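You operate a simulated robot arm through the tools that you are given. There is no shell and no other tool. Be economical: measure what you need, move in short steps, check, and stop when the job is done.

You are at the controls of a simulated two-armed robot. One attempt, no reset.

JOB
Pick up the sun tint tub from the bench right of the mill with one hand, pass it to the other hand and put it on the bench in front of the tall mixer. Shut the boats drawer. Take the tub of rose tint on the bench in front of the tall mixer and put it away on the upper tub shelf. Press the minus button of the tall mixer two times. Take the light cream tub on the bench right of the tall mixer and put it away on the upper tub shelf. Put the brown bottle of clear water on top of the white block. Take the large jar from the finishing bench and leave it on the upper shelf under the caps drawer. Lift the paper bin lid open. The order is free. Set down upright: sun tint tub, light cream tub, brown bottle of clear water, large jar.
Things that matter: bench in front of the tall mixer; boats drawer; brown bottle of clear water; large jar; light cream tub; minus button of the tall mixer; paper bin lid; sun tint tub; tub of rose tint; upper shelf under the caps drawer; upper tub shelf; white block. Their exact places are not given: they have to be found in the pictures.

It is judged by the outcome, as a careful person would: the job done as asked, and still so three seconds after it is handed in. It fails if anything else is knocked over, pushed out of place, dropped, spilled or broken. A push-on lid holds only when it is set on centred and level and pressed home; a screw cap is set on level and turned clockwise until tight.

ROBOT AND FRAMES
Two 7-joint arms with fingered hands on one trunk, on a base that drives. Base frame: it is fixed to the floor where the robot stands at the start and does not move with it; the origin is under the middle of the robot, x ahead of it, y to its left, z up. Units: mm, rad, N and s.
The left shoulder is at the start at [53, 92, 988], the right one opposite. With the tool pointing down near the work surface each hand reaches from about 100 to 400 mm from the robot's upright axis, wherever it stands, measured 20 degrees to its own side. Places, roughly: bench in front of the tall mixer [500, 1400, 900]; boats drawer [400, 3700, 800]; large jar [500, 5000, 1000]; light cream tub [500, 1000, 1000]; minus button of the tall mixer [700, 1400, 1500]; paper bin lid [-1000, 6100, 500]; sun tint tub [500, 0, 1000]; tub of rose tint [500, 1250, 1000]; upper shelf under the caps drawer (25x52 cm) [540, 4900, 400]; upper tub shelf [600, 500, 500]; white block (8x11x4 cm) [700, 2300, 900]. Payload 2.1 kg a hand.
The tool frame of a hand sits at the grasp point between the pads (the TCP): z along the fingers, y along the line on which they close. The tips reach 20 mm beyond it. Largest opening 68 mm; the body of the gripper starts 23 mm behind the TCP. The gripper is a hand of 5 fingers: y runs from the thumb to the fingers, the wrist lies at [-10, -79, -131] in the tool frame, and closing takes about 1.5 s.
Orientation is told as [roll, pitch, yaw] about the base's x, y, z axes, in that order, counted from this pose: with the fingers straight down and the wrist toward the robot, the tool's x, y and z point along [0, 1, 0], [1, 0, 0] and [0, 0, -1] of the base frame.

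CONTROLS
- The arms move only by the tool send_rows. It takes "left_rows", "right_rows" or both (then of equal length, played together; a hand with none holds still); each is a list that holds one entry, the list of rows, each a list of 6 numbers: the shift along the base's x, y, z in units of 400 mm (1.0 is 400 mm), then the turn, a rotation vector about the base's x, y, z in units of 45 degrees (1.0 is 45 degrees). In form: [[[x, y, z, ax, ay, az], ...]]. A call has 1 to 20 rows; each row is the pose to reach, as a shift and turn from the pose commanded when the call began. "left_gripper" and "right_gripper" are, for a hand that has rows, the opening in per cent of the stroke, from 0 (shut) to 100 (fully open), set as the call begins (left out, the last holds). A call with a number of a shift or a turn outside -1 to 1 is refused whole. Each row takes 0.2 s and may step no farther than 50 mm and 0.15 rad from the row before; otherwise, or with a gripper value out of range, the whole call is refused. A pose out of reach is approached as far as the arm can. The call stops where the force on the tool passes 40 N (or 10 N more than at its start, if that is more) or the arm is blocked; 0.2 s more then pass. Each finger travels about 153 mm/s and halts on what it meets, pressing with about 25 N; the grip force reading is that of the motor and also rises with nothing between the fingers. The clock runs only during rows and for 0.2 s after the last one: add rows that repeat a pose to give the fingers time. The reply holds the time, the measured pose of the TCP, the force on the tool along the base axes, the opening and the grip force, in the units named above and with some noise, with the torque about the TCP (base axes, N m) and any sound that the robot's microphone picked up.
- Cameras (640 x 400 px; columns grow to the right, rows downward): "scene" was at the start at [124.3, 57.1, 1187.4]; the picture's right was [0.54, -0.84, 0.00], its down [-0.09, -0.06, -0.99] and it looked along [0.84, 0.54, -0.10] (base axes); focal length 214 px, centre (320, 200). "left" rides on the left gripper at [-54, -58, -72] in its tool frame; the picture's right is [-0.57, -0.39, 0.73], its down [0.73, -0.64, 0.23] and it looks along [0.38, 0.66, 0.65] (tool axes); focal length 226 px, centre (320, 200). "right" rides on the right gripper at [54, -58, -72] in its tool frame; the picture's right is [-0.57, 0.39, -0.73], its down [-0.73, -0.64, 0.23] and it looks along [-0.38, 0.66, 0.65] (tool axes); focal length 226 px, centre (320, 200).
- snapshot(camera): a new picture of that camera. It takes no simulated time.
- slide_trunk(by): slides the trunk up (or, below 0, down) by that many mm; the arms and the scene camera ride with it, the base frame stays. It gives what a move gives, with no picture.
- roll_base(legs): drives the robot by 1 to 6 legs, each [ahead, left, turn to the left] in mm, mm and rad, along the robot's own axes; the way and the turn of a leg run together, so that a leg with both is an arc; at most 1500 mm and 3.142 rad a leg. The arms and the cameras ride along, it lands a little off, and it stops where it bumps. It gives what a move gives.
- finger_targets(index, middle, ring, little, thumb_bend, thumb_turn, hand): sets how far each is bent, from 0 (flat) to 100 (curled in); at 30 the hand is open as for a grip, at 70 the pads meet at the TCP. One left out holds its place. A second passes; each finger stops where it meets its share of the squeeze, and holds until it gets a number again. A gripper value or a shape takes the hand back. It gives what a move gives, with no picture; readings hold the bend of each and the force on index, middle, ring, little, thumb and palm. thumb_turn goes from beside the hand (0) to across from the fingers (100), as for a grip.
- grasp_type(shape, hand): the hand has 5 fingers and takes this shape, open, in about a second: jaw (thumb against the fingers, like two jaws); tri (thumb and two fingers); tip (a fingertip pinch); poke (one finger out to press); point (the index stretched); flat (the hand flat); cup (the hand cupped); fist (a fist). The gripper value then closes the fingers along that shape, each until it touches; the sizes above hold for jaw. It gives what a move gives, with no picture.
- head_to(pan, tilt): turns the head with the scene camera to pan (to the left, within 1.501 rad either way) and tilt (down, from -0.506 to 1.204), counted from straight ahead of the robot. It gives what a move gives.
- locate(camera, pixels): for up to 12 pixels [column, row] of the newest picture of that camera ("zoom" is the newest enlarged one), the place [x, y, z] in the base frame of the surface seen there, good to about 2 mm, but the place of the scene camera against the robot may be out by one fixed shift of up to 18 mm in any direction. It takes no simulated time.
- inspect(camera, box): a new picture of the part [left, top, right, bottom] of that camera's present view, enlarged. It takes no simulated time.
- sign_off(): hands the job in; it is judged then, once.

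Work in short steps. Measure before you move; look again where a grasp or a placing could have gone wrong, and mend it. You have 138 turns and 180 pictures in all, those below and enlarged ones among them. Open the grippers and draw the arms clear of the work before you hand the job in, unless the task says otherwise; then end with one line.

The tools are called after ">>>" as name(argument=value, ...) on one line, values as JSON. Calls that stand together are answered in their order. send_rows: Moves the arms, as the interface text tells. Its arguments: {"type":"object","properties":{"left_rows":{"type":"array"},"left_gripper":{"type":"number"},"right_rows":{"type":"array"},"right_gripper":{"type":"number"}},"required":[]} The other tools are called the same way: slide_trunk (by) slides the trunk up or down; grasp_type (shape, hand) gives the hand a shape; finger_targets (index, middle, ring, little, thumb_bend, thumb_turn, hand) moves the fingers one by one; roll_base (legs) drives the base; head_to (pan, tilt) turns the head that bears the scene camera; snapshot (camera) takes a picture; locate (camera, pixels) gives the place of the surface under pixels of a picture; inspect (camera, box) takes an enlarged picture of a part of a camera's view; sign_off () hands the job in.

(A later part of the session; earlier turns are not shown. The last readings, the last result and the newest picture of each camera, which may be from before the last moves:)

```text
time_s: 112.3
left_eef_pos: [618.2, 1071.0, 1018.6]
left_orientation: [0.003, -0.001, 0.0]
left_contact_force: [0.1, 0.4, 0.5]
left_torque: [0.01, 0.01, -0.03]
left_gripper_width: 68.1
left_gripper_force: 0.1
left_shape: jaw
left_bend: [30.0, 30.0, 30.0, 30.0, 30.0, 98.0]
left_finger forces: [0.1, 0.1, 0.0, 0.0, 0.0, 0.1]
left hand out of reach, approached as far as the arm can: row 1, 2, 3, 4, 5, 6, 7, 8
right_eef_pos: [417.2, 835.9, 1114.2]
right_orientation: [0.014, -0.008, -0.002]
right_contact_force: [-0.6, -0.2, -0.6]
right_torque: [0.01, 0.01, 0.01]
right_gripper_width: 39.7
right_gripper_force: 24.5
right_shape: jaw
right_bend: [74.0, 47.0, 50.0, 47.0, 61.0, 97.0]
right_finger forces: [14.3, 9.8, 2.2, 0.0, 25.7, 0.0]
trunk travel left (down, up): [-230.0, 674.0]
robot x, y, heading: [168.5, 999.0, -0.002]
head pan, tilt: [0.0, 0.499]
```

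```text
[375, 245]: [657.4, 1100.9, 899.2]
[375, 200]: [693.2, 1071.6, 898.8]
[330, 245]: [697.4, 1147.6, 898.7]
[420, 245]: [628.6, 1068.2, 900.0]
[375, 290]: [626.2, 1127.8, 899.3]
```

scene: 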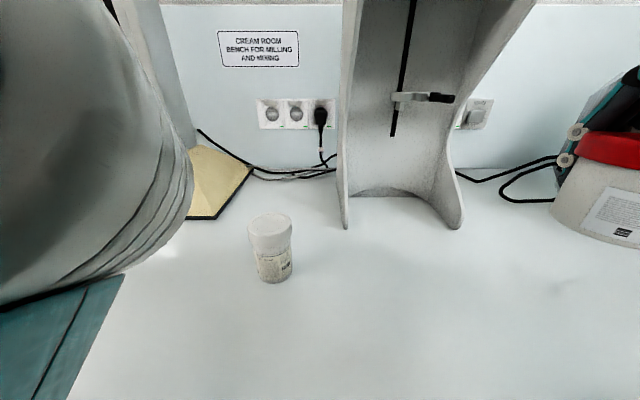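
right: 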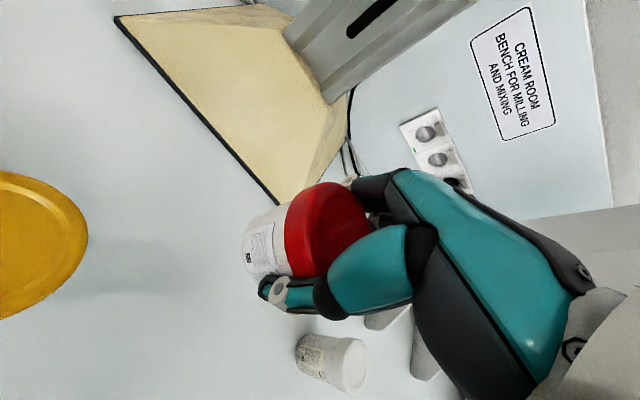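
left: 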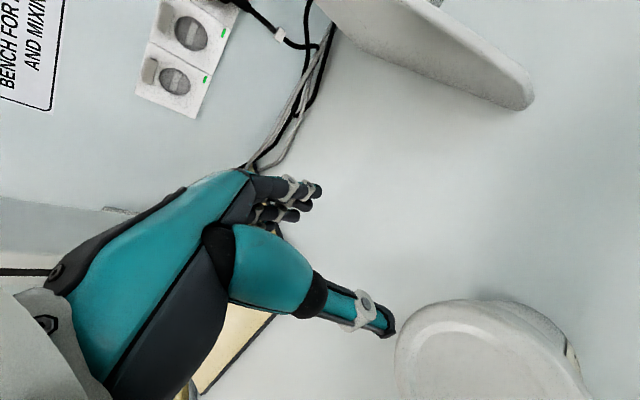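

The left arm is in an awkward branch and stopped 70 mm too far forward. I raise it and move it out left and back toward its starting pose to unwind it.

>>> send_rows(left_rows=[[[0, 0, 0.1, 0, 0, 0], [0, 0, 0.2, 0, 0, 0], [0, 0, 0.3, 0, 0, 0], [0, 0.1, 0.35, 0, 0, 0], [0, 0.2, 0.35, 0, 0, 0], [0, 0.3, 0.35, 0, 0, 0], [-0.05, 0.4, 0.35, 0, 0, 0], [-0.1, 0.5, 0.35, 0, 0, 0], [-0.2, 0.5, 0.3, 0, 0, 0], [-0.3, 0.5, 0.3, 0, 0, 0], [-0.4, 0.5, 0.3, 0, 0, 0], [-0.5, 0.5, 0.3, 0, 0, 0], [-0.5, 0.5, 0.3, 0, 0, 0]]])

>>> head_to(pan=0.7, tilt=0.5)

>>> snapshot(camera="scene")

```text
time_s: 115.2
left_eef_pos: [473.1, 1307.5, 1202.2]
left_orientation: [0.004, 0.001, 0.002]
left_contact_force: [0.3, -0.4, -0.7]
left_torque: [-0.02, -0.01, -0.02]
left_gripper_width: 67.7
left_gripper_force: 0.2
left_shape: jaw
left_bend: [30.0, 30.0, 30.0, 30.0, 30.0, 98.0]
left_finger forces: [0.0, 0.1, 0.1, 0.1, 0.1, 0.0]
left hand out of reach, approached as far as the arm can: row 3, 4, 5, 6, 7, 8, 9, 10, 11, 12, 13
right_eef_pos: [416.9, 837.8, 1114.7]
right_orientation: [0.014, -0.009, -0.002]
right_contact_force: [-0.1, -0.6, -0.3]
right_torque: [0.0, 0.0, -0.01]
right_gripper_width: 39.6
right_gripper_force: 25.3
right_shape: jaw
right_bend: [74.0, 47.0, 50.0, 47.0, 61.0, 97.0]
right_finger forces: [14.4, 9.9, 2.2, 0.0, 25.6, 0.1]
trunk travel left (down, up): [-230.0, 674.0]
robot x, y, heading: [171.5, 999.8, 0.002]
head pan, tilt: [0.0, 0.499]
```

```text
time_s: 116.2
left_eef_pos: [474.3, 1308.2, 1203.0]
left_orientation: [0.006, -0.001, 0.0]
left_contact_force: [-0.6, -0.8, 0.6]
left_torque: [-0.01, -0.03, -0.02]
left_gripper_width: 67.8
left_gripper_force: 0.0
left_shape: jaw
left_bend: [30.0, 30.0, 30.0, 30.0, 30.0, 98.0]
left_finger forces: [0.0, 0.0, 0.1, 0.0, 0.0, 0.1]
right_eef_pos: [417.1, 837.3, 1114.8]
right_orientation: [0.013, -0.009, -0.002]
right_contact_force: [-0.2, -0.5, 0.4]
right_torque: [0.02, -0.01, 0.0]
right_gripper_width: 39.8
right_gripper_force: 24.8
right_shape: jaw
right_bend: [74.0, 47.0, 50.0, 47.0, 61.0, 97.0]
right_finger forces: [14.3, 9.9, 2.3, 0.0, 25.7, 0.0]
trunk travel left (down, up): [-230.0, 674.0]
robot x, y, heading: [168.4, 1000.7, 0.002]
head pan, tilt: [0.7, 0.499]
```

```text
114 pictures are left
```

scene: 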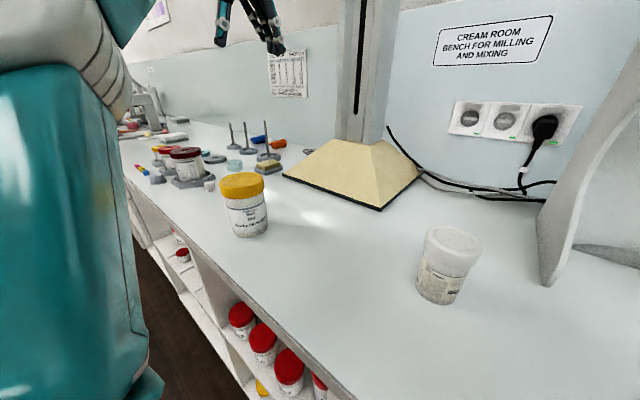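

I try to reach the exact starting relative pose (255,282,1120 in the robot frame).

>>> send_rows(left_rows=[[[0, 0, -0.1, 0, 0, 0], [0, 0, -0.2, 0, 0, 0], [-0.05, -0.03, -0.2, 0, 0, 0], [-0.1, -0.06, -0.2, 0, 0, 0], [-0.125, -0.06, -0.2, 0, 0, 0], [-0.125, -0.06, -0.2, 0, 0, 0]]])

>>> snapshot(camera="scene")

```text
time_s: 117.6
left_eef_pos: [465.5, 1325.7, 1196.3]
left_orientation: [0.001, 0.001, 0.0]
left_contact_force: [-0.7, -0.2, 0.7]
left_torque: [0.02, 0.01, -0.01]
left_gripper_width: 68.1
left_gripper_force: 0.1
left_shape: jaw
left_bend: [30.0, 30.0, 30.0, 30.0, 30.0, 98.0]
left_finger forces: [0.0, 0.1, 0.0, 0.0, 0.1, 0.0]
left hand out of reach, approached as far as the arm can: row 1, 2, 3, 4, 5, 6
right_eef_pos: [417.4, 836.7, 1113.8]
right_orientation: [0.014, -0.009, -0.001]
right_contact_force: [0.4, 0.2, -0.9]
right_torque: [0.01, 0.02, -0.02]
right_gripper_width: 39.5
right_gripper_force: 25.2
right_shape: jaw
right_bend: [74.0, 47.0, 50.0, 47.0, 61.0, 97.0]
right_finger forces: [14.4, 9.8, 2.2, 0.0, 25.7, 0.0]
trunk travel left (down, up): [-230.0, 674.0]
robot x, y, heading: [168.0, 999.8, -0.003]
head pan, tilt: [0.7, 0.499]
```

```text
113 pictures are left
```

scene: 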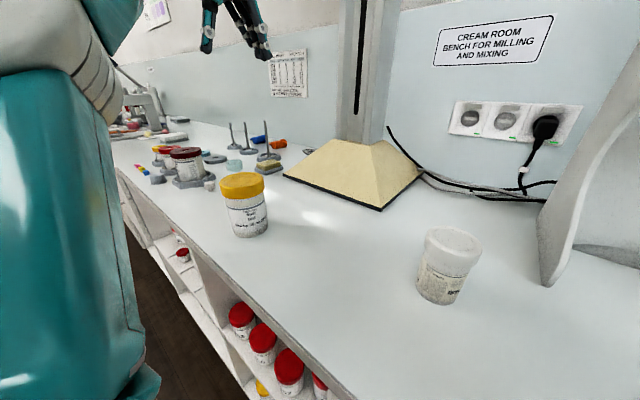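

The left arm is stuck on a joint limit from the retraction. I back off into free space and retrace: pitch the hand forward again, extend, and look at the readings.

>>> roll_base(legs=[[-230, 0, 0]])

>>> send_rows(left_rows=[[[0.05, -0.05, 0, 0, -0.17, 0], [0.1, -0.1, 0, 0, -0.34, 0], [0.15, -0.15, 0, 0, -0.51, 0], [0.2, -0.2, 0, 0, -0.68, 0], [0.25, -0.25, 0, 0, -0.85, 0], [0.3, -0.3, 0, 0, -1.0, 0], [0.3, -0.3, 0, 0, -1.0, 0]]])

>>> send_rows(left_rows=[[[0, -0.05, -0.05, 0, -0.17, 0], [0, -0.1, -0.1, 0, -0.34, 0], [0, -0.15, -0.15, 0, -0.51, 0], [0.0, -0.2, -0.2, 0, -0.68, 0], [0.05, -0.25, -0.25, 0, -0.85, 0], [0.1, -0.3, -0.3, 0, -1.0, 0], [0.1, -0.3, -0.3, 0, -1.0, 0]]])

>>> snapshot(camera="scene")

```text
time_s: 119.4
left_eef_pos: [234.9, 1325.9, 1196.7]
left_orientation: [0.005, 0.001, 0.0]
left_contact_force: [-0.1, 0.0, 0.7]
left_torque: [-0.01, 0.0, -0.03]
left_gripper_width: 67.9
left_gripper_force: 0.0
left_shape: jaw
left_bend: [30.0, 30.0, 30.0, 30.0, 30.0, 98.0]
left_finger forces: [0.1, 0.0, 0.0, 0.1, 0.1, 0.1]
right_eef_pos: [184.0, 837.2, 1113.1]
right_orientation: [0.014, -0.009, -0.001]
right_contact_force: [0.4, 0.4, -0.5]
right_torque: [0.0, 0.0, -0.04]
right_gripper_width: 39.9
right_gripper_force: 24.9
right_shape: jaw
right_bend: [74.0, 47.0, 50.0, 47.0, 61.0, 97.0]
right_finger forces: [14.4, 9.8, 2.3, 0.0, 25.7, 0.0]
trunk travel left (down, up): [-230.0, 674.0]
robot x, y, heading: [-63.7, 999.7, 0.002]
head pan, tilt: [0.7, 0.499]
```

```text
time_s: 121.0
left_eef_pos: [410.2, 1224.9, 1262.5]
left_orientation: [0.001, -0.786, 0.0]
left_contact_force: [1.5, 1.1, 0.7]
left_torque: [-0.01, 0.0, 0.01]
left_gripper_width: 68.0
left_gripper_force: 0.1
left_shape: jaw
left_bend: [30.0, 30.0, 30.0, 30.0, 30.0, 98.0]
left_finger forces: [0.0, 0.1, 0.1, 0.0, 0.0, 0.0]
left hand out of reach, approached as far as the arm can: row 1, 2, 3, 4, 5, 6, 7
right_eef_pos: [185.8, 837.3, 1114.3]
right_orientation: [0.014, -0.01, -0.001]
right_contact_force: [0.9, 0.7, -0.8]
right_torque: [0.02, -0.01, 0.0]
right_gripper_width: 39.7
right_gripper_force: 24.9
right_shape: jaw
right_bend: [74.0, 47.0, 50.0, 47.0, 61.0, 97.0]
right_finger forces: [14.4, 9.8, 2.2, 0.0, 25.8, 0.1]
trunk travel left (down, up): [-230.0, 674.0]
robot x, y, heading: [-61.7, 999.1, 0.003]
head pan, tilt: [0.7, 0.499]
```

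```text
time_s: 122.6
left_eef_pos: [530.5, 1093.3, 1161.6]
left_orientation: [1.092, -1.57, -1.091]
left_contact_force: [1.4, 0.2, 0.8]
left_torque: [-0.02, -0.03, 0.03]
left_gripper_width: 68.2
left_gripper_force: 0.0
left_shape: jaw
left_bend: [30.0, 30.0, 30.0, 30.0, 30.0, 98.0]
left_finger forces: [0.0, 0.0, 0.1, 0.0, 0.0, 0.1]
left hand out of reach, approached as far as the arm can: row 1, 2, 3, 4, 5, 6, 7
right_eef_pos: [185.2, 837.1, 1113.4]
right_orientation: [0.015, -0.009, 0.0]
right_contact_force: [0.7, -0.4, -0.1]
right_torque: [0.0, 0.02, 0.02]
right_gripper_width: 39.8
right_gripper_force: 25.3
right_shape: jaw
right_bend: [74.0, 47.0, 50.0, 47.0, 61.0, 97.0]
right_finger forces: [14.4, 9.9, 2.1, 0.0, 25.7, 0.0]
trunk travel left (down, up): [-230.0, 674.0]
robot x, y, heading: [-66.7, 998.4, -0.0]
head pan, tilt: [0.7, 0.499]
```

```text
112 pictures are left
```

scene: 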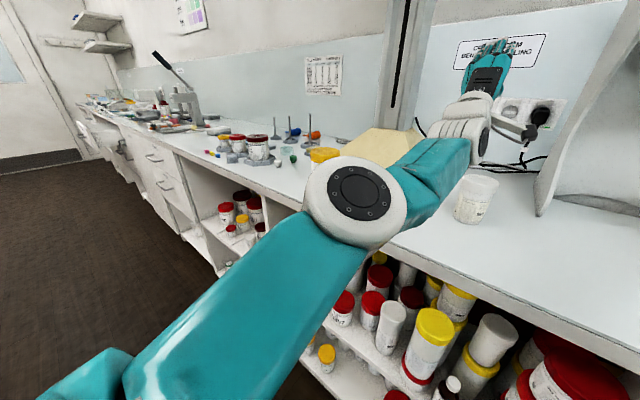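

The arm is now extended with the elbow out to the left. I bring the hand back in while keeping it pitched, checking reach.

>>> send_rows(left_rows=[[[-0.05, -0.02, -0.05, 0, 0, 0], [-0.1, -0.04, -0.1, 0, 0, 0], [-0.2, -0.06, -0.12, 0, 0, 0], [-0.3, -0.06, -0.12, 0, 0, 0], [-0.4, -0.06, -0.12, 0, 0, 0], [-0.4, -0.06, -0.12, 0, 0, 0]]])

>>> snapshot(camera="scene")

```text
time_s: 124.0
left_eef_pos: [520.4, 1023.1, 1135.0]
left_orientation: [0.986, -1.571, -0.983]
left_contact_force: [-0.6, 0.9, -0.1]
left_torque: [-0.01, -0.02, 0.01]
left_gripper_width: 68.1
left_gripper_force: 0.0
left_shape: jaw
left_bend: [30.0, 30.0, 30.0, 30.0, 30.0, 98.0]
left_finger forces: [0.1, 0.1, 0.0, 0.0, 0.0, 0.0]
left hand out of reach, approached as far as the arm can: row 1, 2, 3, 4, 5, 6
right_eef_pos: [185.6, 836.7, 1113.8]
right_orientation: [0.017, -0.008, -0.003]
right_contact_force: [0.9, -0.7, -0.9]
right_torque: [-0.01, 0.02, -0.01]
right_gripper_width: 39.8
right_gripper_force: 25.0
right_shape: jaw
right_bend: [74.0, 47.0, 50.0, 47.0, 61.0, 97.0]
right_finger forces: [14.4, 9.9, 2.0, 0.0, 25.7, 0.0]
trunk travel left (down, up): [-230.0, 674.0]
robot x, y, heading: [-59.8, 999.2, -0.004]
head pan, tilt: [0.7, 0.499]
```

```text
111 pictures are left
```

scene: 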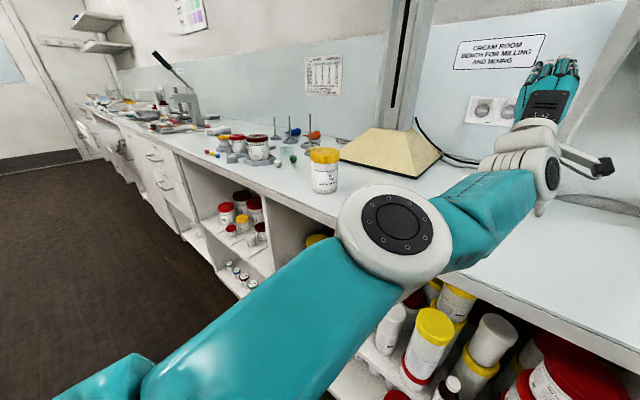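

The elbow looks nearly straight and caught at its limit. I locate shoulder-side, elbow and forearm points to see which way it is bent.

>>> locate(camera="scene", pixels=[[95, 375], [250, 320], [330, 270], [395, 222], [450, 215], [500, 205], [530, 150], [545, 100]])

```text
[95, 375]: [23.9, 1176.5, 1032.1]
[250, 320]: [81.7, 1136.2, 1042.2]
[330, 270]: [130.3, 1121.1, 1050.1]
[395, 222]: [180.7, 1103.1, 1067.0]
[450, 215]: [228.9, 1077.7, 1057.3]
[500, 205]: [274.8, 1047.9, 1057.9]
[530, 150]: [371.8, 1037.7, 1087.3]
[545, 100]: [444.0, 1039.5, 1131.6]
```

The elbow is nearly straight, so I swing the hand out to the far left while pitching it back, hoping the elbow re-bends naturally.

>>> roll_base(legs=[[-200, 0, 0]])

>>> send_rows(left_rows=[[[-0.02, 0.08, 0, 0, 0.1, 0], [-0.04, 0.16, 0, 0, 0.2, 0], [-0.08, 0.24, 0, 0, 0.3, 0], [-0.12, 0.32, 0, 0, 0.4, 0], [-0.16, 0.4, 0, 0, 0.5, 0], [-0.22, 0.48, 0, 0, 0.6, 0], [-0.28, 0.56, 0, 0, 0.7, 0], [-0.34, 0.64, 0, 0, 0.8, 0], [-0.4, 0.72, 0, 0, 0.9, 0], [-0.48, 0.8, 0, 0, 1.0, 0], [-0.54, 0.88, 0, 0, 1.0, 0], [-0.6, 0.96, 0, 0, 1.0, 0]]])

>>> send_rows(left_rows=[[[-0.05, 0.05, -0.05, 0, 0.17, 0], [-0.1, 0.1, -0.1, 0, 0.34, 0], [-0.15, 0.1, -0.2, 0, 0.51, 0], [-0.2, 0.1, -0.3, 0, 0.68, 0], [-0.25, 0.1, -0.35, 0, 0.85, 0], [-0.3, 0.1, -0.35, 0, 1.0, 0], [-0.35, 0.1, -0.35, 0, 1.0, 0], [-0.35, 0.1, -0.35, 0, 1.0, 0]]])

>>> snapshot(camera="scene")

```text
time_s: 125.6
left_eef_pos: [320.3, 1022.6, 1135.3]
left_orientation: [0.452, -1.571, -0.448]
left_contact_force: [-0.2, -0.2, 0.4]
left_torque: [0.0, -0.02, 0.0]
left_gripper_width: 68.0
left_gripper_force: 0.0
left_shape: jaw
left_bend: [30.0, 30.0, 30.0, 30.0, 30.0, 98.0]
left_finger forces: [0.0, 0.1, 0.0, 0.1, 0.0, 0.1]
right_eef_pos: [-16.5, 837.0, 1114.5]
right_orientation: [0.016, -0.009, -0.003]
right_contact_force: [-0.6, -0.6, 0.7]
right_torque: [0.0, 0.01, -0.01]
right_gripper_width: 39.6
right_gripper_force: 25.2
right_shape: jaw
right_bend: [74.0, 47.0, 50.0, 47.0, 61.0, 97.0]
right_finger forces: [14.3, 9.8, 2.1, 0.0, 25.7, 0.0]
trunk travel left (down, up): [-230.0, 674.0]
robot x, y, heading: [-260.9, 1002.0, -0.001]
head pan, tilt: [0.7, 0.499]
```

```text
time_s: 128.2
left_eef_pos: [110.2, 1457.2, 1169.7]
left_orientation: [0.005, -0.784, -0.001]
left_contact_force: [0.1, -0.4, -1.0]
left_torque: [-0.02, 0.01, 0.0]
left_gripper_width: 67.8
left_gripper_force: 0.0
left_shape: jaw
left_bend: [30.0, 30.0, 30.0, 30.0, 30.0, 98.0]
left_finger forces: [0.1, 0.1, 0.0, 0.0, 0.0, 0.0]
left hand out of reach, approached as far as the arm can: row 1, 2, 3, 4, 5, 6, 7, 8, 9, 10, 11, 12
right_eef_pos: [-15.5, 836.0, 1114.4]
right_orientation: [0.013, -0.008, -0.002]
right_contact_force: [-0.2, 0.3, 0.1]
right_torque: [0.0, -0.02, 0.0]
right_gripper_width: 39.5
right_gripper_force: 24.6
right_shape: jaw
right_bend: [74.0, 47.0, 50.0, 47.0, 61.0, 97.0]
right_finger forces: [14.4, 9.8, 2.1, 0.1, 25.6, 0.1]
trunk travel left (down, up): [-230.0, 674.0]
robot x, y, heading: [-265.2, 1001.0, 0.004]
head pan, tilt: [0.7, 0.499]
```

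```text
time_s: 130.0
left_eef_pos: [-32.7, 1496.2, 1029.9]
left_orientation: [0.002, 0.0, 0.0]
left_contact_force: [0.1, -0.4, 1.1]
left_torque: [0.0, 0.01, 0.02]
left_gripper_width: 68.0
left_gripper_force: 0.0
left_shape: jaw
left_bend: [30.0, 30.0, 30.0, 30.0, 30.0, 98.0]
left_finger forces: [0.0, 0.0, 0.0, 0.1, 0.1, 0.0]
left hand out of reach, approached as far as the arm can: row 1, 2, 3
right_eef_pos: [-15.0, 838.3, 1114.7]
right_orientation: [0.015, -0.009, 0.0]
right_contact_force: [0.9, 0.2, -1.0]
right_torque: [0.02, -0.01, 0.03]
right_gripper_width: 39.5
right_gripper_force: 24.8
right_shape: jaw
right_bend: [74.0, 47.0, 51.0, 47.0, 61.0, 97.0]
right_finger forces: [14.5, 9.9, 2.0, 0.0, 25.6, 0.1]
trunk travel left (down, up): [-230.0, 674.0]
robot x, y, heading: [-260.3, 999.5, 0.001]
head pan, tilt: [0.7, 0.499]
```

```text
110 pictures are left
```

scene: 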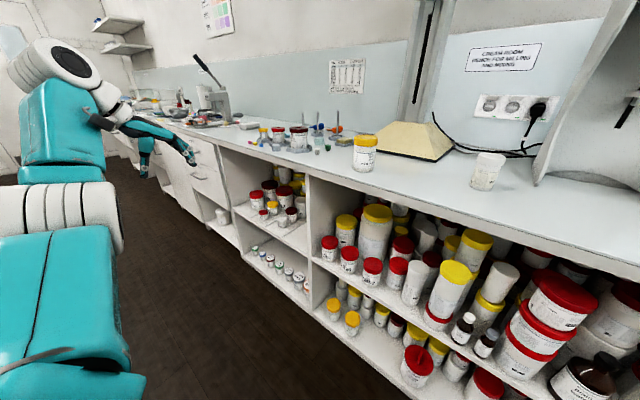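

Now the pose is within reach again. I move the left hand gently inward to its home area to confirm.

>>> send_rows(left_rows=[[[0.01, -0.1, 0.04, 0, 0, 0], [0.02, -0.2, 0.08, 0, 0, 0], [0.04, -0.3, 0.12, 0, 0, 0], [0.06, -0.4, 0.16, 0, 0, 0], [0.07, -0.5, 0.2, 0, 0, 0], [0.07, -0.54, 0.22, 0, 0, 0], [0.07, -0.54, 0.22, 0, 0, 0]]])

>>> snapshot(camera="scene")

```text
time_s: 131.6
left_eef_pos: [-6.2, 1280.2, 1117.9]
left_orientation: [0.003, 0.0, 0.001]
left_contact_force: [0.7, 0.5, 1.3]
left_torque: [-0.02, 0.02, -0.01]
left_gripper_width: 68.0
left_gripper_force: 0.0
left_shape: jaw
left_bend: [30.0, 30.0, 30.0, 30.0, 30.0, 98.0]
left_finger forces: [0.0, 0.0, 0.0, 0.0, 0.1, 0.0]
right_eef_pos: [-15.8, 836.3, 1113.6]
right_orientation: [0.014, -0.009, -0.003]
right_contact_force: [0.1, -0.4, -0.1]
right_torque: [0.01, 0.04, -0.02]
right_gripper_width: 39.3
right_gripper_force: 25.2
right_shape: jaw
right_bend: [74.0, 47.0, 51.0, 47.0, 61.0, 97.0]
right_finger forces: [14.5, 9.8, 2.1, 0.0, 25.6, 0.1]
trunk travel left (down, up): [-230.0, 674.0]
robot x, y, heading: [-266.4, 998.6, -0.003]
head pan, tilt: [0.7, 0.499]
```

```text
109 pictures are left
```

scene: 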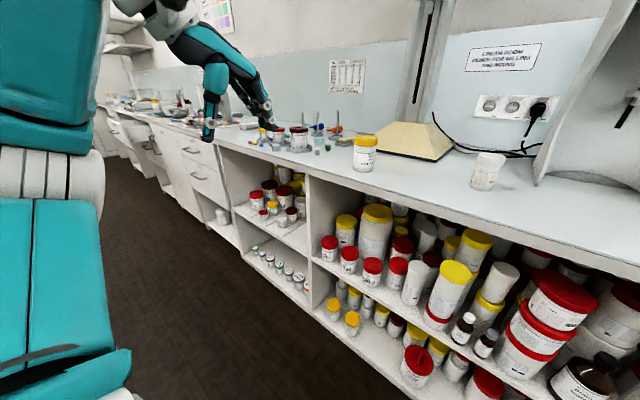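

The left arm is back to normal. From here I look at the tub shelves on the right to find free room on the upper one.

>>> head_to(pan=-0.5, tilt=0.55)

>>> snapshot(camera="scene")

```text
time_s: 133.0
left_eef_pos: [-5.6, 1279.8, 1118.7]
left_orientation: [0.004, 0.0, -0.001]
left_contact_force: [0.6, 0.4, -0.1]
left_torque: [0.02, -0.02, -0.04]
left_gripper_width: 68.0
left_gripper_force: 0.0
left_shape: jaw
left_bend: [30.0, 30.0, 30.0, 30.0, 30.0, 98.0]
left_finger forces: [0.1, 0.0, 0.1, 0.0, 0.0, 0.0]
right_eef_pos: [-15.0, 837.2, 1114.5]
right_orientation: [0.014, -0.009, -0.004]
right_contact_force: [-0.5, -0.9, -1.3]
right_torque: [0.0, -0.01, -0.01]
right_gripper_width: 39.5
right_gripper_force: 24.7
right_shape: jaw
right_bend: [74.0, 47.0, 51.0, 47.0, 61.0, 97.0]
right_finger forces: [14.5, 9.8, 2.1, 0.1, 25.5, 0.1]
trunk travel left (down, up): [-230.0, 674.0]
robot x, y, heading: [-264.8, 1000.5, -0.001]
head pan, tilt: [-0.499, 0.55]
```

```text
108 pictures are left
```

scene: 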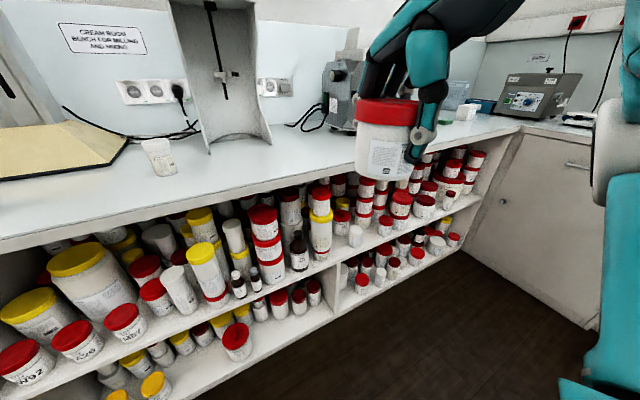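

There seems to be room along the front of the upper shelf around (340–430, 240). First the cream tub: I drive in and bring the left hand over it.

>>> roll_base(legs=[[430, -15, 0]])

>>> send_rows(left_rows=[[[0.05, -0.1, 0, 0, 0, 0], [0.1, -0.2, 0, 0, 0, 0], [0.15, -0.3, 0, 0, 0, 0], [0.2, -0.4, 0, 0, 0, 0], [0.26, -0.48, 0, 0, 0, 0], [0.3, -0.495, 0, 0, 0, 0], [0.3, -0.495, -0.1, 0, 0, 0], [0.3, -0.495, -0.2, 0, 0, 0], [0.3, -0.495, -0.2, 0, 0, 0]]])

>>> snapshot(camera="left")

```text
time_s: 135.6
left_eef_pos: [421.8, 1266.2, 1117.4]
left_orientation: [0.003, 0.001, 0.005]
left_contact_force: [-0.3, -0.7, -1.1]
left_torque: [0.03, -0.01, -0.01]
left_gripper_width: 68.0
left_gripper_force: 0.2
left_shape: jaw
left_bend: [30.0, 30.0, 30.0, 30.0, 30.0, 98.0]
left_finger forces: [0.0, 0.1, 0.0, 0.0, 0.0, 0.0]
right_eef_pos: [415.5, 825.7, 1114.3]
right_orientation: [0.012, -0.009, 0.003]
right_contact_force: [-0.9, 0.3, -0.7]
right_torque: [-0.01, -0.02, -0.05]
right_gripper_width: 39.2
right_gripper_force: 25.3
right_shape: jaw
right_bend: [74.0, 47.0, 51.0, 47.0, 61.0, 97.0]
right_finger forces: [14.5, 9.8, 2.1, 0.0, 25.6, 0.1]
trunk travel left (down, up): [-230.0, 674.0]
robot x, y, heading: [163.0, 989.6, 0.004]
head pan, tilt: [-0.499, 0.55]
```

```text
time_s: 137.6
left_eef_pos: [543.5, 1070.0, 1034.8]
left_orientation: [0.001, -0.001, 0.007]
left_contact_force: [1.1, 0.3, 0.2]
left_torque: [0.01, 0.02, -0.01]
left_gripper_width: 67.7
left_gripper_force: 0.0
left_shape: jaw
left_bend: [30.0, 30.0, 30.0, 30.0, 30.0, 98.0]
left_finger forces: [0.0, 0.0, 0.0, 0.0, 0.0, 0.1]
right_eef_pos: [414.9, 825.5, 1114.4]
right_orientation: [0.013, -0.009, 0.004]
right_contact_force: [-0.5, -0.4, -0.4]
right_torque: [0.0, -0.02, 0.0]
right_gripper_width: 39.8
right_gripper_force: 24.9
right_shape: jaw
right_bend: [74.0, 47.0, 51.0, 47.0, 61.0, 97.0]
right_finger forces: [14.5, 9.7, 2.0, 0.1, 25.6, 0.1]
trunk travel left (down, up): [-230.0, 674.0]
robot x, y, heading: [163.6, 987.3, 0.005]
head pan, tilt: [-0.499, 0.55]
```

```text
107 pictures are left
```

left: 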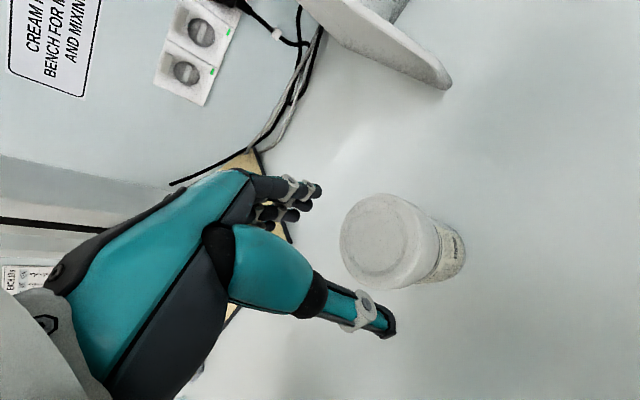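

The left hand is over the cream tub, lid centre (388,242). I locate its rim for the last correction.

>>> locate(camera="left", pixels=[[388, 242], [341, 242], [385, 195], [385, 288], [428, 255], [355, 275], [355, 208], [450, 260]])

```text
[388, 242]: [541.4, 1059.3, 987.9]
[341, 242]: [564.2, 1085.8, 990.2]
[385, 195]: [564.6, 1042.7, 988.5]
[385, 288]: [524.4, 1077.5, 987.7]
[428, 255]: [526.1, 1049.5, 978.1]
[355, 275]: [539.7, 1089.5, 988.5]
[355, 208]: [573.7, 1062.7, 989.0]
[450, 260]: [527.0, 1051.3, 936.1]
```

Lid centre (547.5,1065). I correct and descend to z 971, then close.

>>> send_rows(left_rows=[[[0.01, -0.0125, 0, 0, 0, 0], [0.01, -0.0125, -0.05, 0, 0, 0], [0.01, -0.0125, -0.1, 0, 0, 0], [0.01, -0.0125, -0.14, 0, 0, 0], [0.01, -0.0125, -0.157, 0, 0, 0], [0.01, -0.0125, -0.157, 0, 0, 0]]])

>>> send_rows(left_rows=[[[0, 0, 0, 0, 0, 0], [0, 0, 0, 0, 0, 0], [0, 0, 0, 0, 0, 0], [0, 0, 0, 0, 0, 0], [0, 0, 0, 0, 0, 0], [0, 0, 0, 0, 0, 0], [0, 0, 0, 0, 0, 0], [0, 0, 0, 0, 0, 0]]], left_gripper=0)

>>> send_rows(left_rows=[[[0, 0, 0.02, 0, 0, 0], [0, 0, 0.05, 0, 0, 0], [0, 0, 0.12, 0, 0, 0], [0, 0, 0.22, 0, 0, 0], [0, 0, 0.32, 0, 0, 0], [0, 0, 0.32, 0, 0, 0]]])

>>> snapshot(camera="left")

```text
time_s: 139.0
left_eef_pos: [545.7, 1063.6, 975.8]
left_orientation: [0.004, -0.003, 0.007]
left_contact_force: [2.9, -2.1, 17.2]
left_torque: [-0.04, -0.17, -0.04]
left_gripper_width: 68.0
left_gripper_force: 0.1
left_shape: jaw
left_bend: [24.0, 30.0, 30.0, 30.0, 28.0, 98.0]
left_finger forces: [11.2, 0.0, 0.0, 0.0, 5.1, 0.0]
right_eef_pos: [416.3, 824.3, 1113.6]
right_orientation: [0.017, -0.01, 0.004]
right_contact_force: [-0.2, 0.0, -0.3]
right_torque: [0.01, 0.01, 0.0]
right_gripper_width: 39.7
right_gripper_force: 25.2
right_shape: jaw
right_bend: [74.0, 47.0, 51.0, 47.0, 61.0, 97.0]
right_finger forces: [14.5, 9.8, 1.9, 0.1, 25.6, 0.1]
trunk travel left (down, up): [-230.0, 674.0]
robot x, y, heading: [167.4, 987.4, 0.004]
head pan, tilt: [-0.499, 0.55]
```

```text
time_s: 140.8
left_eef_pos: [546.5, 1064.4, 974.4]
left_orientation: [0.004, 0.0, 0.008]
left_contact_force: [0.8, -0.3, 15.3]
left_torque: [-0.08, -0.4, -0.03]
left_gripper_width: 46.3
left_gripper_force: 24.7
left_shape: jaw
left_bend: [24.0, 36.0, 36.0, 42.0, 61.0, 98.0]
left_finger forces: [25.0, 10.1, 2.9, 0.0, 34.0, 0.1]
right_eef_pos: [414.5, 824.9, 1114.1]
right_orientation: [0.018, -0.01, 0.005]
right_contact_force: [-0.1, -0.4, -1.4]
right_torque: [-0.03, -0.04, 0.02]
right_gripper_width: 39.8
right_gripper_force: 24.8
right_shape: jaw
right_bend: [74.0, 47.0, 51.0, 47.0, 61.0, 97.0]
right_finger forces: [14.5, 9.8, 2.0, 0.1, 25.6, 0.0]
trunk travel left (down, up): [-230.0, 674.0]
robot x, y, heading: [165.4, 987.3, 0.007]
head pan, tilt: [-0.499, 0.55]
```

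```text
time_s: 142.2
left_eef_pos: [545.0, 1063.9, 1101.4]
left_orientation: [0.002, -0.001, 0.005]
left_contact_force: [0.0, 0.1, -1.5]
left_torque: [-0.03, 0.01, 0.04]
left_gripper_width: 46.2
left_gripper_force: 25.6
left_shape: jaw
left_bend: [25.0, 37.0, 36.0, 42.0, 61.0, 98.0]
left_finger forces: [20.2, 10.2, 3.2, 0.0, 32.2, 0.1]
right_eef_pos: [415.4, 824.9, 1114.4]
right_orientation: [0.014, -0.009, 0.003]
right_contact_force: [-0.1, -0.1, -0.6]
right_torque: [-0.01, -0.04, 0.01]
right_gripper_width: 39.6
right_gripper_force: 25.0
right_shape: jaw
right_bend: [74.0, 47.0, 51.0, 47.0, 61.0, 97.0]
right_finger forces: [14.5, 9.8, 2.1, 0.0, 25.6, 0.0]
trunk travel left (down, up): [-230.0, 674.0]
robot x, y, heading: [167.5, 986.8, 0.005]
head pan, tilt: [-0.499, 0.55]
```

```text
106 pictures are left
```

left: 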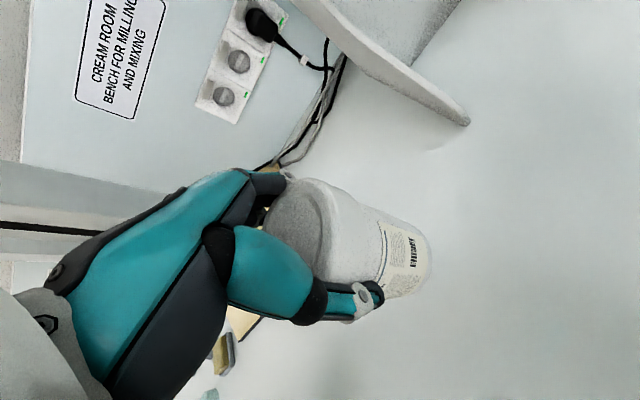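

The cream tub is held (1.5 N). I back off, drive to y≈450 and look at the upper tub shelf.

>>> roll_base(legs=[[-420, 0, 0], [0, -530, 0]])

>>> slide_trunk(by=-220)

>>> head_to(pan=0.0, tilt=0.35)

>>> snapshot(camera="scene")

```text
time_s: 147.4
left_eef_pos: [132.4, 527.3, 1101.2]
left_orientation: [0.004, 0.001, 0.006]
left_contact_force: [-0.7, 0.0, -1.3]
left_torque: [0.01, -0.01, -0.02]
left_gripper_width: 46.3
left_gripper_force: 25.3
left_shape: jaw
left_bend: [25.0, 37.0, 36.0, 42.0, 61.0, 98.0]
left_finger forces: [20.3, 10.3, 3.2, 0.0, 32.1, 0.0]
right_eef_pos: [1.9, 288.1, 1114.3]
right_orientation: [0.014, -0.009, 0.002]
right_contact_force: [-0.6, 0.2, -0.9]
right_torque: [-0.04, 0.0, -0.02]
right_gripper_width: 39.7
right_gripper_force: 24.9
right_shape: jaw
right_bend: [74.0, 47.0, 51.0, 47.0, 61.0, 97.0]
right_finger forces: [14.5, 9.8, 2.0, 0.1, 25.6, 0.1]
trunk travel left (down, up): [-230.0, 674.0]
robot x, y, heading: [-250.5, 449.3, 0.0]
head pan, tilt: [-0.499, 0.55]
```

```text
time_s: 149.8
left_eef_pos: [132.6, 528.0, 882.4]
left_orientation: [0.003, -0.001, 0.005]
left_contact_force: [0.1, -0.8, -1.0]
left_torque: [0.01, 0.04, -0.03]
left_gripper_width: 46.5
left_gripper_force: 25.1
left_shape: jaw
left_bend: [25.0, 37.0, 36.0, 42.0, 61.0, 98.0]
left_finger forces: [20.0, 10.2, 3.3, 0.0, 32.0, 0.1]
right_eef_pos: [4.9, 289.1, 893.0]
right_orientation: [0.017, -0.005, 0.005]
right_contact_force: [0.6, 0.7, -0.6]
right_torque: [-0.01, 0.01, -0.02]
right_gripper_width: 39.5
right_gripper_force: 25.1
right_shape: jaw
right_bend: [74.0, 47.0, 51.0, 47.0, 61.0, 97.0]
right_finger forces: [14.6, 9.7, 1.9, 0.0, 25.5, 0.0]
trunk travel left (down, up): [-10.0, 894.0]
robot x, y, heading: [-248.1, 445.6, 0.003]
head pan, tilt: [-0.499, 0.55]
```

```text
time_s: 150.7
left_eef_pos: [132.7, 527.0, 882.5]
left_orientation: [0.003, 0.001, 0.004]
left_contact_force: [0.5, -0.3, -1.0]
left_torque: [0.02, -0.01, 0.0]
left_gripper_width: 46.6
left_gripper_force: 24.5
left_shape: jaw
left_bend: [25.0, 37.0, 36.0, 42.0, 61.0, 98.0]
left_finger forces: [20.0, 10.1, 3.3, 0.0, 32.0, 0.0]
right_eef_pos: [5.1, 289.1, 891.9]
right_orientation: [0.016, -0.005, 0.004]
right_contact_force: [0.1, 0.2, 0.1]
right_torque: [0.02, 0.01, 0.0]
right_gripper_width: 39.5
right_gripper_force: 24.4
right_shape: jaw
right_bend: [74.0, 47.0, 51.0, 47.0, 61.0, 97.0]
right_finger forces: [14.6, 9.7, 2.0, 0.0, 25.5, 0.0]
trunk travel left (down, up): [-10.0, 894.0]
robot x, y, heading: [-251.1, 451.4, 0.009]
head pan, tilt: [0.0, 0.351]
```

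```text
105 pictures are left
```

scene: 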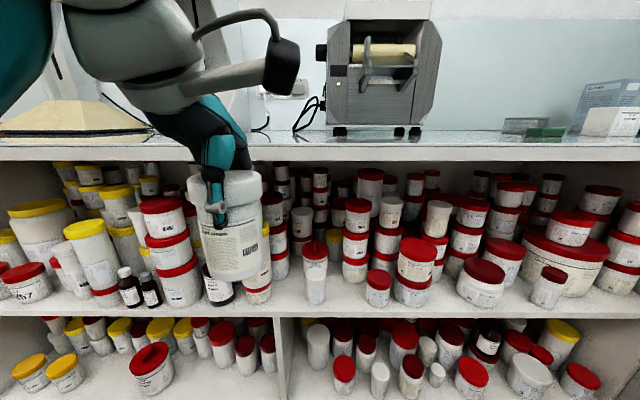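

The upper shelf shows free front spots around (340,290), (290,290) and (445,295). I locate these and their neighbours.

>>> locate(camera="scene", pixels=[[340, 285], [340, 305], [290, 290], [290, 305], [320, 304], [316, 285], [376, 288], [378, 306], [357, 275], [440, 298], [520, 298], [408, 300]])

>>> inspect(camera="scene", box=[250, 180, 470, 320])

```text
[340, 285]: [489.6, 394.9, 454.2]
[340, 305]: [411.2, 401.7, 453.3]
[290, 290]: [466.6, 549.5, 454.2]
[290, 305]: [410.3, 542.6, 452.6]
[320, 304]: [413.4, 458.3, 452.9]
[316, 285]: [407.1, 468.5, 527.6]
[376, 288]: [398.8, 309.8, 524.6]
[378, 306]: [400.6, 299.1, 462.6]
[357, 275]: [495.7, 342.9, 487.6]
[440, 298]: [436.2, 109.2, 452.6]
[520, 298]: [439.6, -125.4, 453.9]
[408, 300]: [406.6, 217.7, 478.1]
```

```text
2.86 times, centred on (360, 250) of scene
```

zoom: 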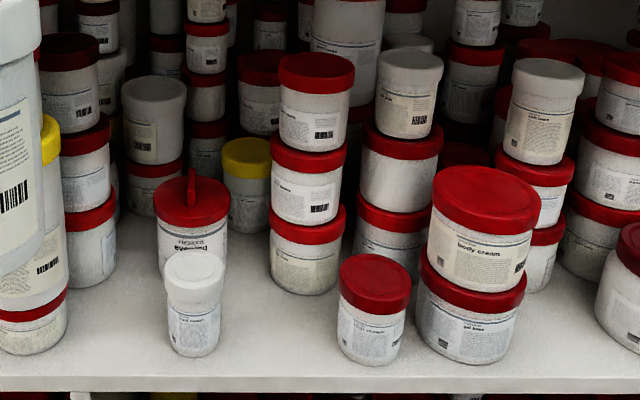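

Shelf surface is z≈454. Gap A (around y 395) is wide; I measure the edges of gaps A, B (left) and C (right of the stacked creams).

>>> locate(camera="zoom", pixels=[[66, 320], [60, 350], [118, 260], [160, 240], [170, 330], [220, 330], [338, 320], [280, 270], [522, 320], [598, 290], [560, 280], [110, 350]])

>>> inspect(camera="scene", box=[400, 180, 640, 330])

```text
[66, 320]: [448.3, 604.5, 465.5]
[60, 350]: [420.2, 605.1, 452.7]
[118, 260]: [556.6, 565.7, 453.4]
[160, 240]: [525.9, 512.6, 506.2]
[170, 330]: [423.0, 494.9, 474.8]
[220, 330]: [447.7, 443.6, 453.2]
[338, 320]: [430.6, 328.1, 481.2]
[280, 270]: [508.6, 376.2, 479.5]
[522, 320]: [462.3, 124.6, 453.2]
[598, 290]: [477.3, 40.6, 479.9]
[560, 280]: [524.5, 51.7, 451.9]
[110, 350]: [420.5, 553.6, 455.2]
```

```text
2.67 times, centred on (520, 255) of scene
```

zoom: 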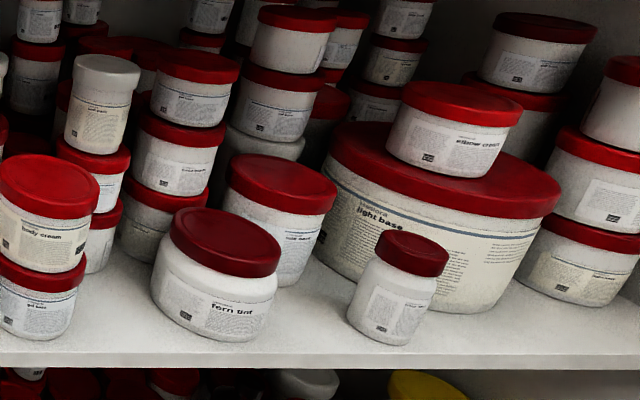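

Gap A spans y 328–444 and gap B 497–604 (scene values), both over 105 mm wide. I'll put rose (right hand) in gap A and cream (left hand) in gap B. First I raise the left hand above bench height and lower the right to shelf height, out in the open.

>>> send_rows(left_rows=[[[0, 0, 0.08, 0, 0, 0], [0, 0, 0.16, 0, 0, 0], [0, 0, 0.24, 0, 0, 0], [0, 0, 0.32, 0, 0, 0], [0, 0, 0.37, 0, 0, 0], [-0.05, 0.05, 0.37, 0, 0, 0], [-0.1, 0.1, 0.37, 0, 0, 0], [-0.1, 0.1, 0.37, 0, 0, 0], [-0.1, 0.1, 0.37, 0, 0, 0], [-0.1, 0.1, 0.37, 0, 0, 0]]], right_rows=[[[0.02, 0.02, -0.09, 0, 0, 0], [0.04, 0.04, -0.18, 0, 0, 0], [0.06, 0.06, -0.27, 0, 0, 0], [0.08, 0.08, -0.36, 0, 0, 0], [0.1, 0.1, -0.45, 0, 0, 0], [0.12, 0.12, -0.54, 0, 0, 0], [0.14, 0.14, -0.63, 0, 0, 0], [0.16, 0.16, -0.72, 0, 0, 0], [0.17, 0.17, -0.81, 0, 0, 0], [0.17, 0.17, -0.88, 0, 0, 0]]])

>>> head_to(pan=-0.1, tilt=0.5)

>>> snapshot(camera="scene")

>>> snapshot(camera="right")

```text
time_s: 152.9
left_eef_pos: [116.2, 564.9, 998.4]
left_orientation: [0.003, 0.0, 0.007]
left_contact_force: [-0.2, -0.1, -1.1]
left_torque: [-0.01, 0.01, -0.01]
left_gripper_width: 46.2
left_gripper_force: 24.9
left_shape: jaw
left_bend: [25.0, 37.0, 37.0, 42.0, 61.0, 98.0]
left_finger forces: [19.3, 10.1, 3.4, 0.0, 31.4, 0.1]
left hand out of reach, approached as far as the arm can: row 4, 5, 6, 7, 8, 9, 10
right_eef_pos: [72.8, 357.5, 538.4]
right_orientation: [0.017, -0.003, 0.004]
right_contact_force: [0.8, 0.0, -0.4]
right_torque: [0.03, -0.01, -0.02]
right_gripper_width: 38.8
right_gripper_force: 24.5
right_shape: jaw
right_bend: [74.0, 47.0, 51.0, 47.0, 62.0, 97.0]
right_finger forces: [14.3, 9.7, 1.3, 0.0, 24.3, 0.0]
right hand out of reach, approached as far as the arm can: row 4, 5, 6, 7, 8, 9
trunk travel left (down, up): [-10.0, 894.0]
robot x, y, heading: [-248.2, 451.9, 0.003]
head pan, tilt: [0.0, 0.351]
```

```text
time_s: 153.6
left_eef_pos: [116.2, 564.8, 998.5]
left_orientation: [0.001, -0.001, 0.006]
left_contact_force: [0.4, 0.0, -0.6]
left_torque: [0.03, 0.02, -0.01]
left_gripper_width: 46.4
left_gripper_force: 25.1
left_shape: jaw
left_bend: [25.0, 37.0, 37.0, 42.0, 61.0, 98.0]
left_finger forces: [19.3, 10.1, 3.3, 0.0, 31.4, 0.0]
right_eef_pos: [72.4, 357.2, 537.8]
right_orientation: [0.018, -0.003, 0.005]
right_contact_force: [-0.4, -0.4, -0.3]
right_torque: [0.0, 0.01, 0.01]
right_gripper_width: 38.4
right_gripper_force: 24.9
right_shape: jaw
right_bend: [74.0, 47.0, 51.0, 47.0, 62.0, 97.0]
right_finger forces: [14.2, 9.7, 1.2, 0.1, 24.3, 0.0]
trunk travel left (down, up): [-10.0, 894.0]
robot x, y, heading: [-246.5, 448.9, 0.011]
head pan, tilt: [-0.099, 0.499]
```

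```text
102 pictures are left
```

scene: 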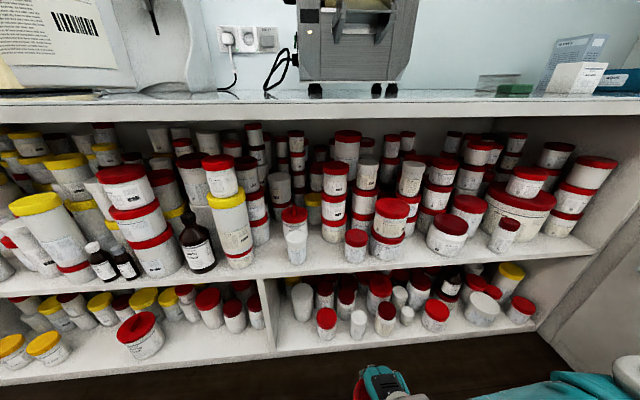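

```text
101 pictures are left
```

right: 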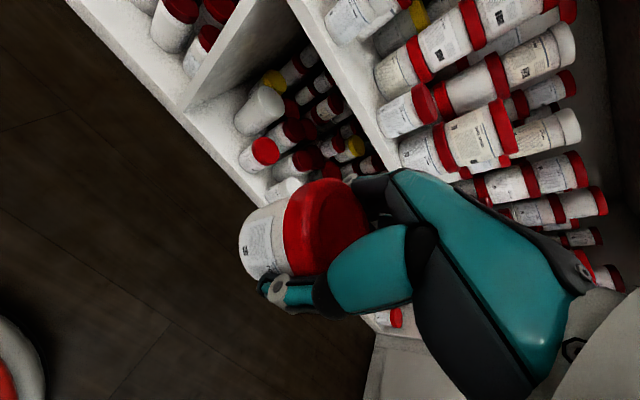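

The left is at its upper reach (cream bottom z 924). I raise the trunk 50 for margin and lower the right hand back by 50, then align base in y with gap A before driving in.

>>> slide_trunk(by=50)

>>> send_rows(right_rows=[[[0, 0, -0.06, 0, 0, 0], [0, 0, -0.12, 0, 0, 0], [0, 0, -0.135, 0, 0, 0], [0, 0, -0.135, 0, 0, 0]]])

>>> roll_base(legs=[[200, 22, -0.008]])

>>> snapshot(camera="right")

>>> snapshot(camera="scene")

```text
time_s: 154.5
left_eef_pos: [114.4, 564.4, 1049.4]
left_orientation: [0.005, 0.001, 0.006]
left_contact_force: [0.2, 0.6, -0.9]
left_torque: [0.0, 0.0, -0.02]
left_gripper_width: 46.4
left_gripper_force: 24.5
left_shape: jaw
left_bend: [25.0, 37.0, 37.0, 42.0, 61.0, 98.0]
left_finger forces: [19.3, 10.1, 3.3, 0.1, 31.3, 0.0]
right_eef_pos: [72.0, 356.5, 589.9]
right_orientation: [0.016, -0.002, 0.005]
right_contact_force: [-0.3, 0.0, -0.4]
right_torque: [-0.01, 0.01, -0.01]
right_gripper_width: 39.0
right_gripper_force: 25.0
right_shape: jaw
right_bend: [74.0, 47.0, 51.0, 47.0, 62.0, 97.0]
right_finger forces: [14.4, 9.7, 1.2, 0.0, 24.2, 0.0]
trunk travel left (down, up): [-60.0, 844.0]
robot x, y, heading: [-247.2, 448.9, 0.009]
head pan, tilt: [-0.099, 0.499]
```

```text
time_s: 155.5
left_eef_pos: [115.3, 564.5, 1049.2]
left_orientation: [0.004, 0.001, 0.005]
left_contact_force: [0.8, -0.4, -0.4]
left_torque: [-0.02, -0.03, 0.02]
left_gripper_width: 46.5
left_gripper_force: 25.1
left_shape: jaw
left_bend: [25.0, 37.0, 37.0, 42.0, 61.0, 98.0]
left_finger forces: [19.2, 10.1, 3.3, 0.0, 31.4, 0.0]
right_eef_pos: [73.1, 357.5, 537.2]
right_orientation: [0.013, -0.001, 0.002]
right_contact_force: [-0.6, 0.6, -0.6]
right_torque: [-0.01, 0.01, -0.02]
right_gripper_width: 38.5
right_gripper_force: 24.8
right_shape: jaw
right_bend: [73.0, 48.0, 51.0, 47.0, 62.0, 97.0]
right_finger forces: [14.2, 9.6, 1.0, 0.1, 24.2, 0.0]
right hand out of reach, approached as far as the arm can: row 2
trunk travel left (down, up): [-60.0, 844.0]
robot x, y, heading: [-250.3, 447.6, 0.005]
head pan, tilt: [-0.099, 0.499]
```

```text
time_s: 157.1
left_eef_pos: [316.3, 584.8, 1049.2]
left_orientation: [0.002, 0.001, 0.0]
left_contact_force: [-0.7, -0.5, -1.6]
left_torque: [-0.03, -0.03, 0.03]
left_gripper_width: 46.2
left_gripper_force: 24.8
left_shape: jaw
left_bend: [25.0, 37.0, 37.0, 42.0, 61.0, 98.0]
left_finger forces: [19.3, 10.0, 3.4, 0.1, 31.4, 0.0]
right_eef_pos: [273.9, 378.5, 537.8]
right_orientation: [0.014, -0.002, -0.001]
right_contact_force: [0.4, 0.0, 0.1]
right_torque: [0.01, 0.03, 0.02]
right_gripper_width: 38.5
right_gripper_force: 25.0
right_shape: jaw
right_bend: [73.0, 48.0, 51.0, 47.0, 62.0, 97.0]
right_finger forces: [14.4, 9.6, 0.9, 0.0, 24.2, 0.1]
trunk travel left (down, up): [-60.0, 844.0]
robot x, y, heading: [-47.5, 473.5, 0.002]
head pan, tilt: [-0.099, 0.499]
```

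```text
100 pictures are left
```

right: 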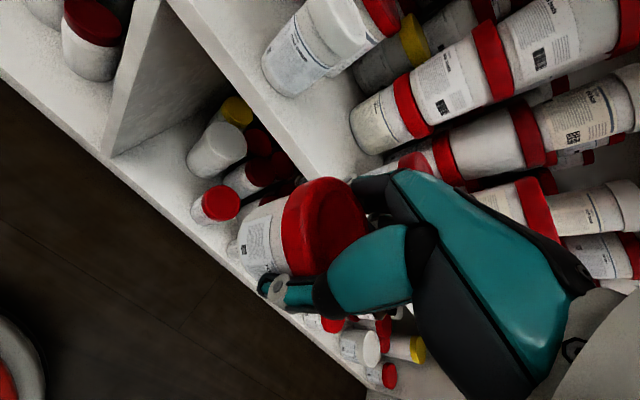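

```text
99 pictures are left
```

scene: 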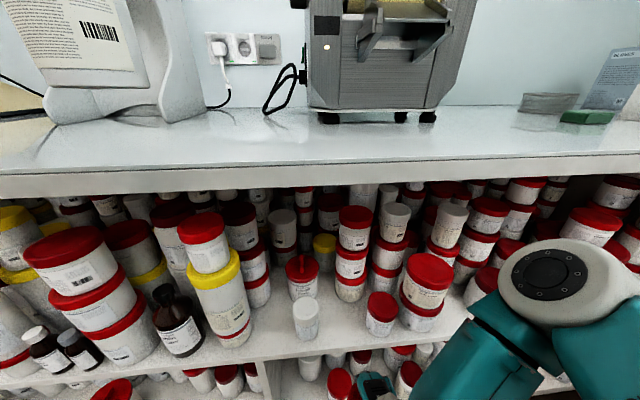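

I check gap A from the right camera: white small tub at (300,45), red stack at (400,130), shelf surface (320,110).

>>> locate(camera="right", pixels=[[285, 85], [305, 95], [330, 75], [320, 120], [365, 150], [375, 130], [240, 90], [300, 160], [420, 160], [268, 50]])

>>> locate(camera="scene", pixels=[[345, 330], [345, 350], [372, 325], [318, 325], [350, 297], [380, 335], [283, 335], [290, 320], [270, 310], [250, 340]])

```text
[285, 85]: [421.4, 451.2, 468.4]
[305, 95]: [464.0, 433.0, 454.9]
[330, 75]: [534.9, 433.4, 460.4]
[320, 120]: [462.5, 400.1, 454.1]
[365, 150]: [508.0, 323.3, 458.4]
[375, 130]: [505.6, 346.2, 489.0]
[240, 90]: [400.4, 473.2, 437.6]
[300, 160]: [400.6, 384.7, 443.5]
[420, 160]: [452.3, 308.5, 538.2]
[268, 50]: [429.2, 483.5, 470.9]
```

```text
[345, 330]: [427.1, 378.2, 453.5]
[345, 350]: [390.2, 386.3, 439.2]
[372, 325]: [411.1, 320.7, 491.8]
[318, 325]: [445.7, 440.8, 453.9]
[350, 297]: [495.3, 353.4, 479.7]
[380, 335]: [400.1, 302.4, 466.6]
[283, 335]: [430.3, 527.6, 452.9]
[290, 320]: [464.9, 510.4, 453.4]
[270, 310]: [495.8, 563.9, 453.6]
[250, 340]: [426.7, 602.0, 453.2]
```

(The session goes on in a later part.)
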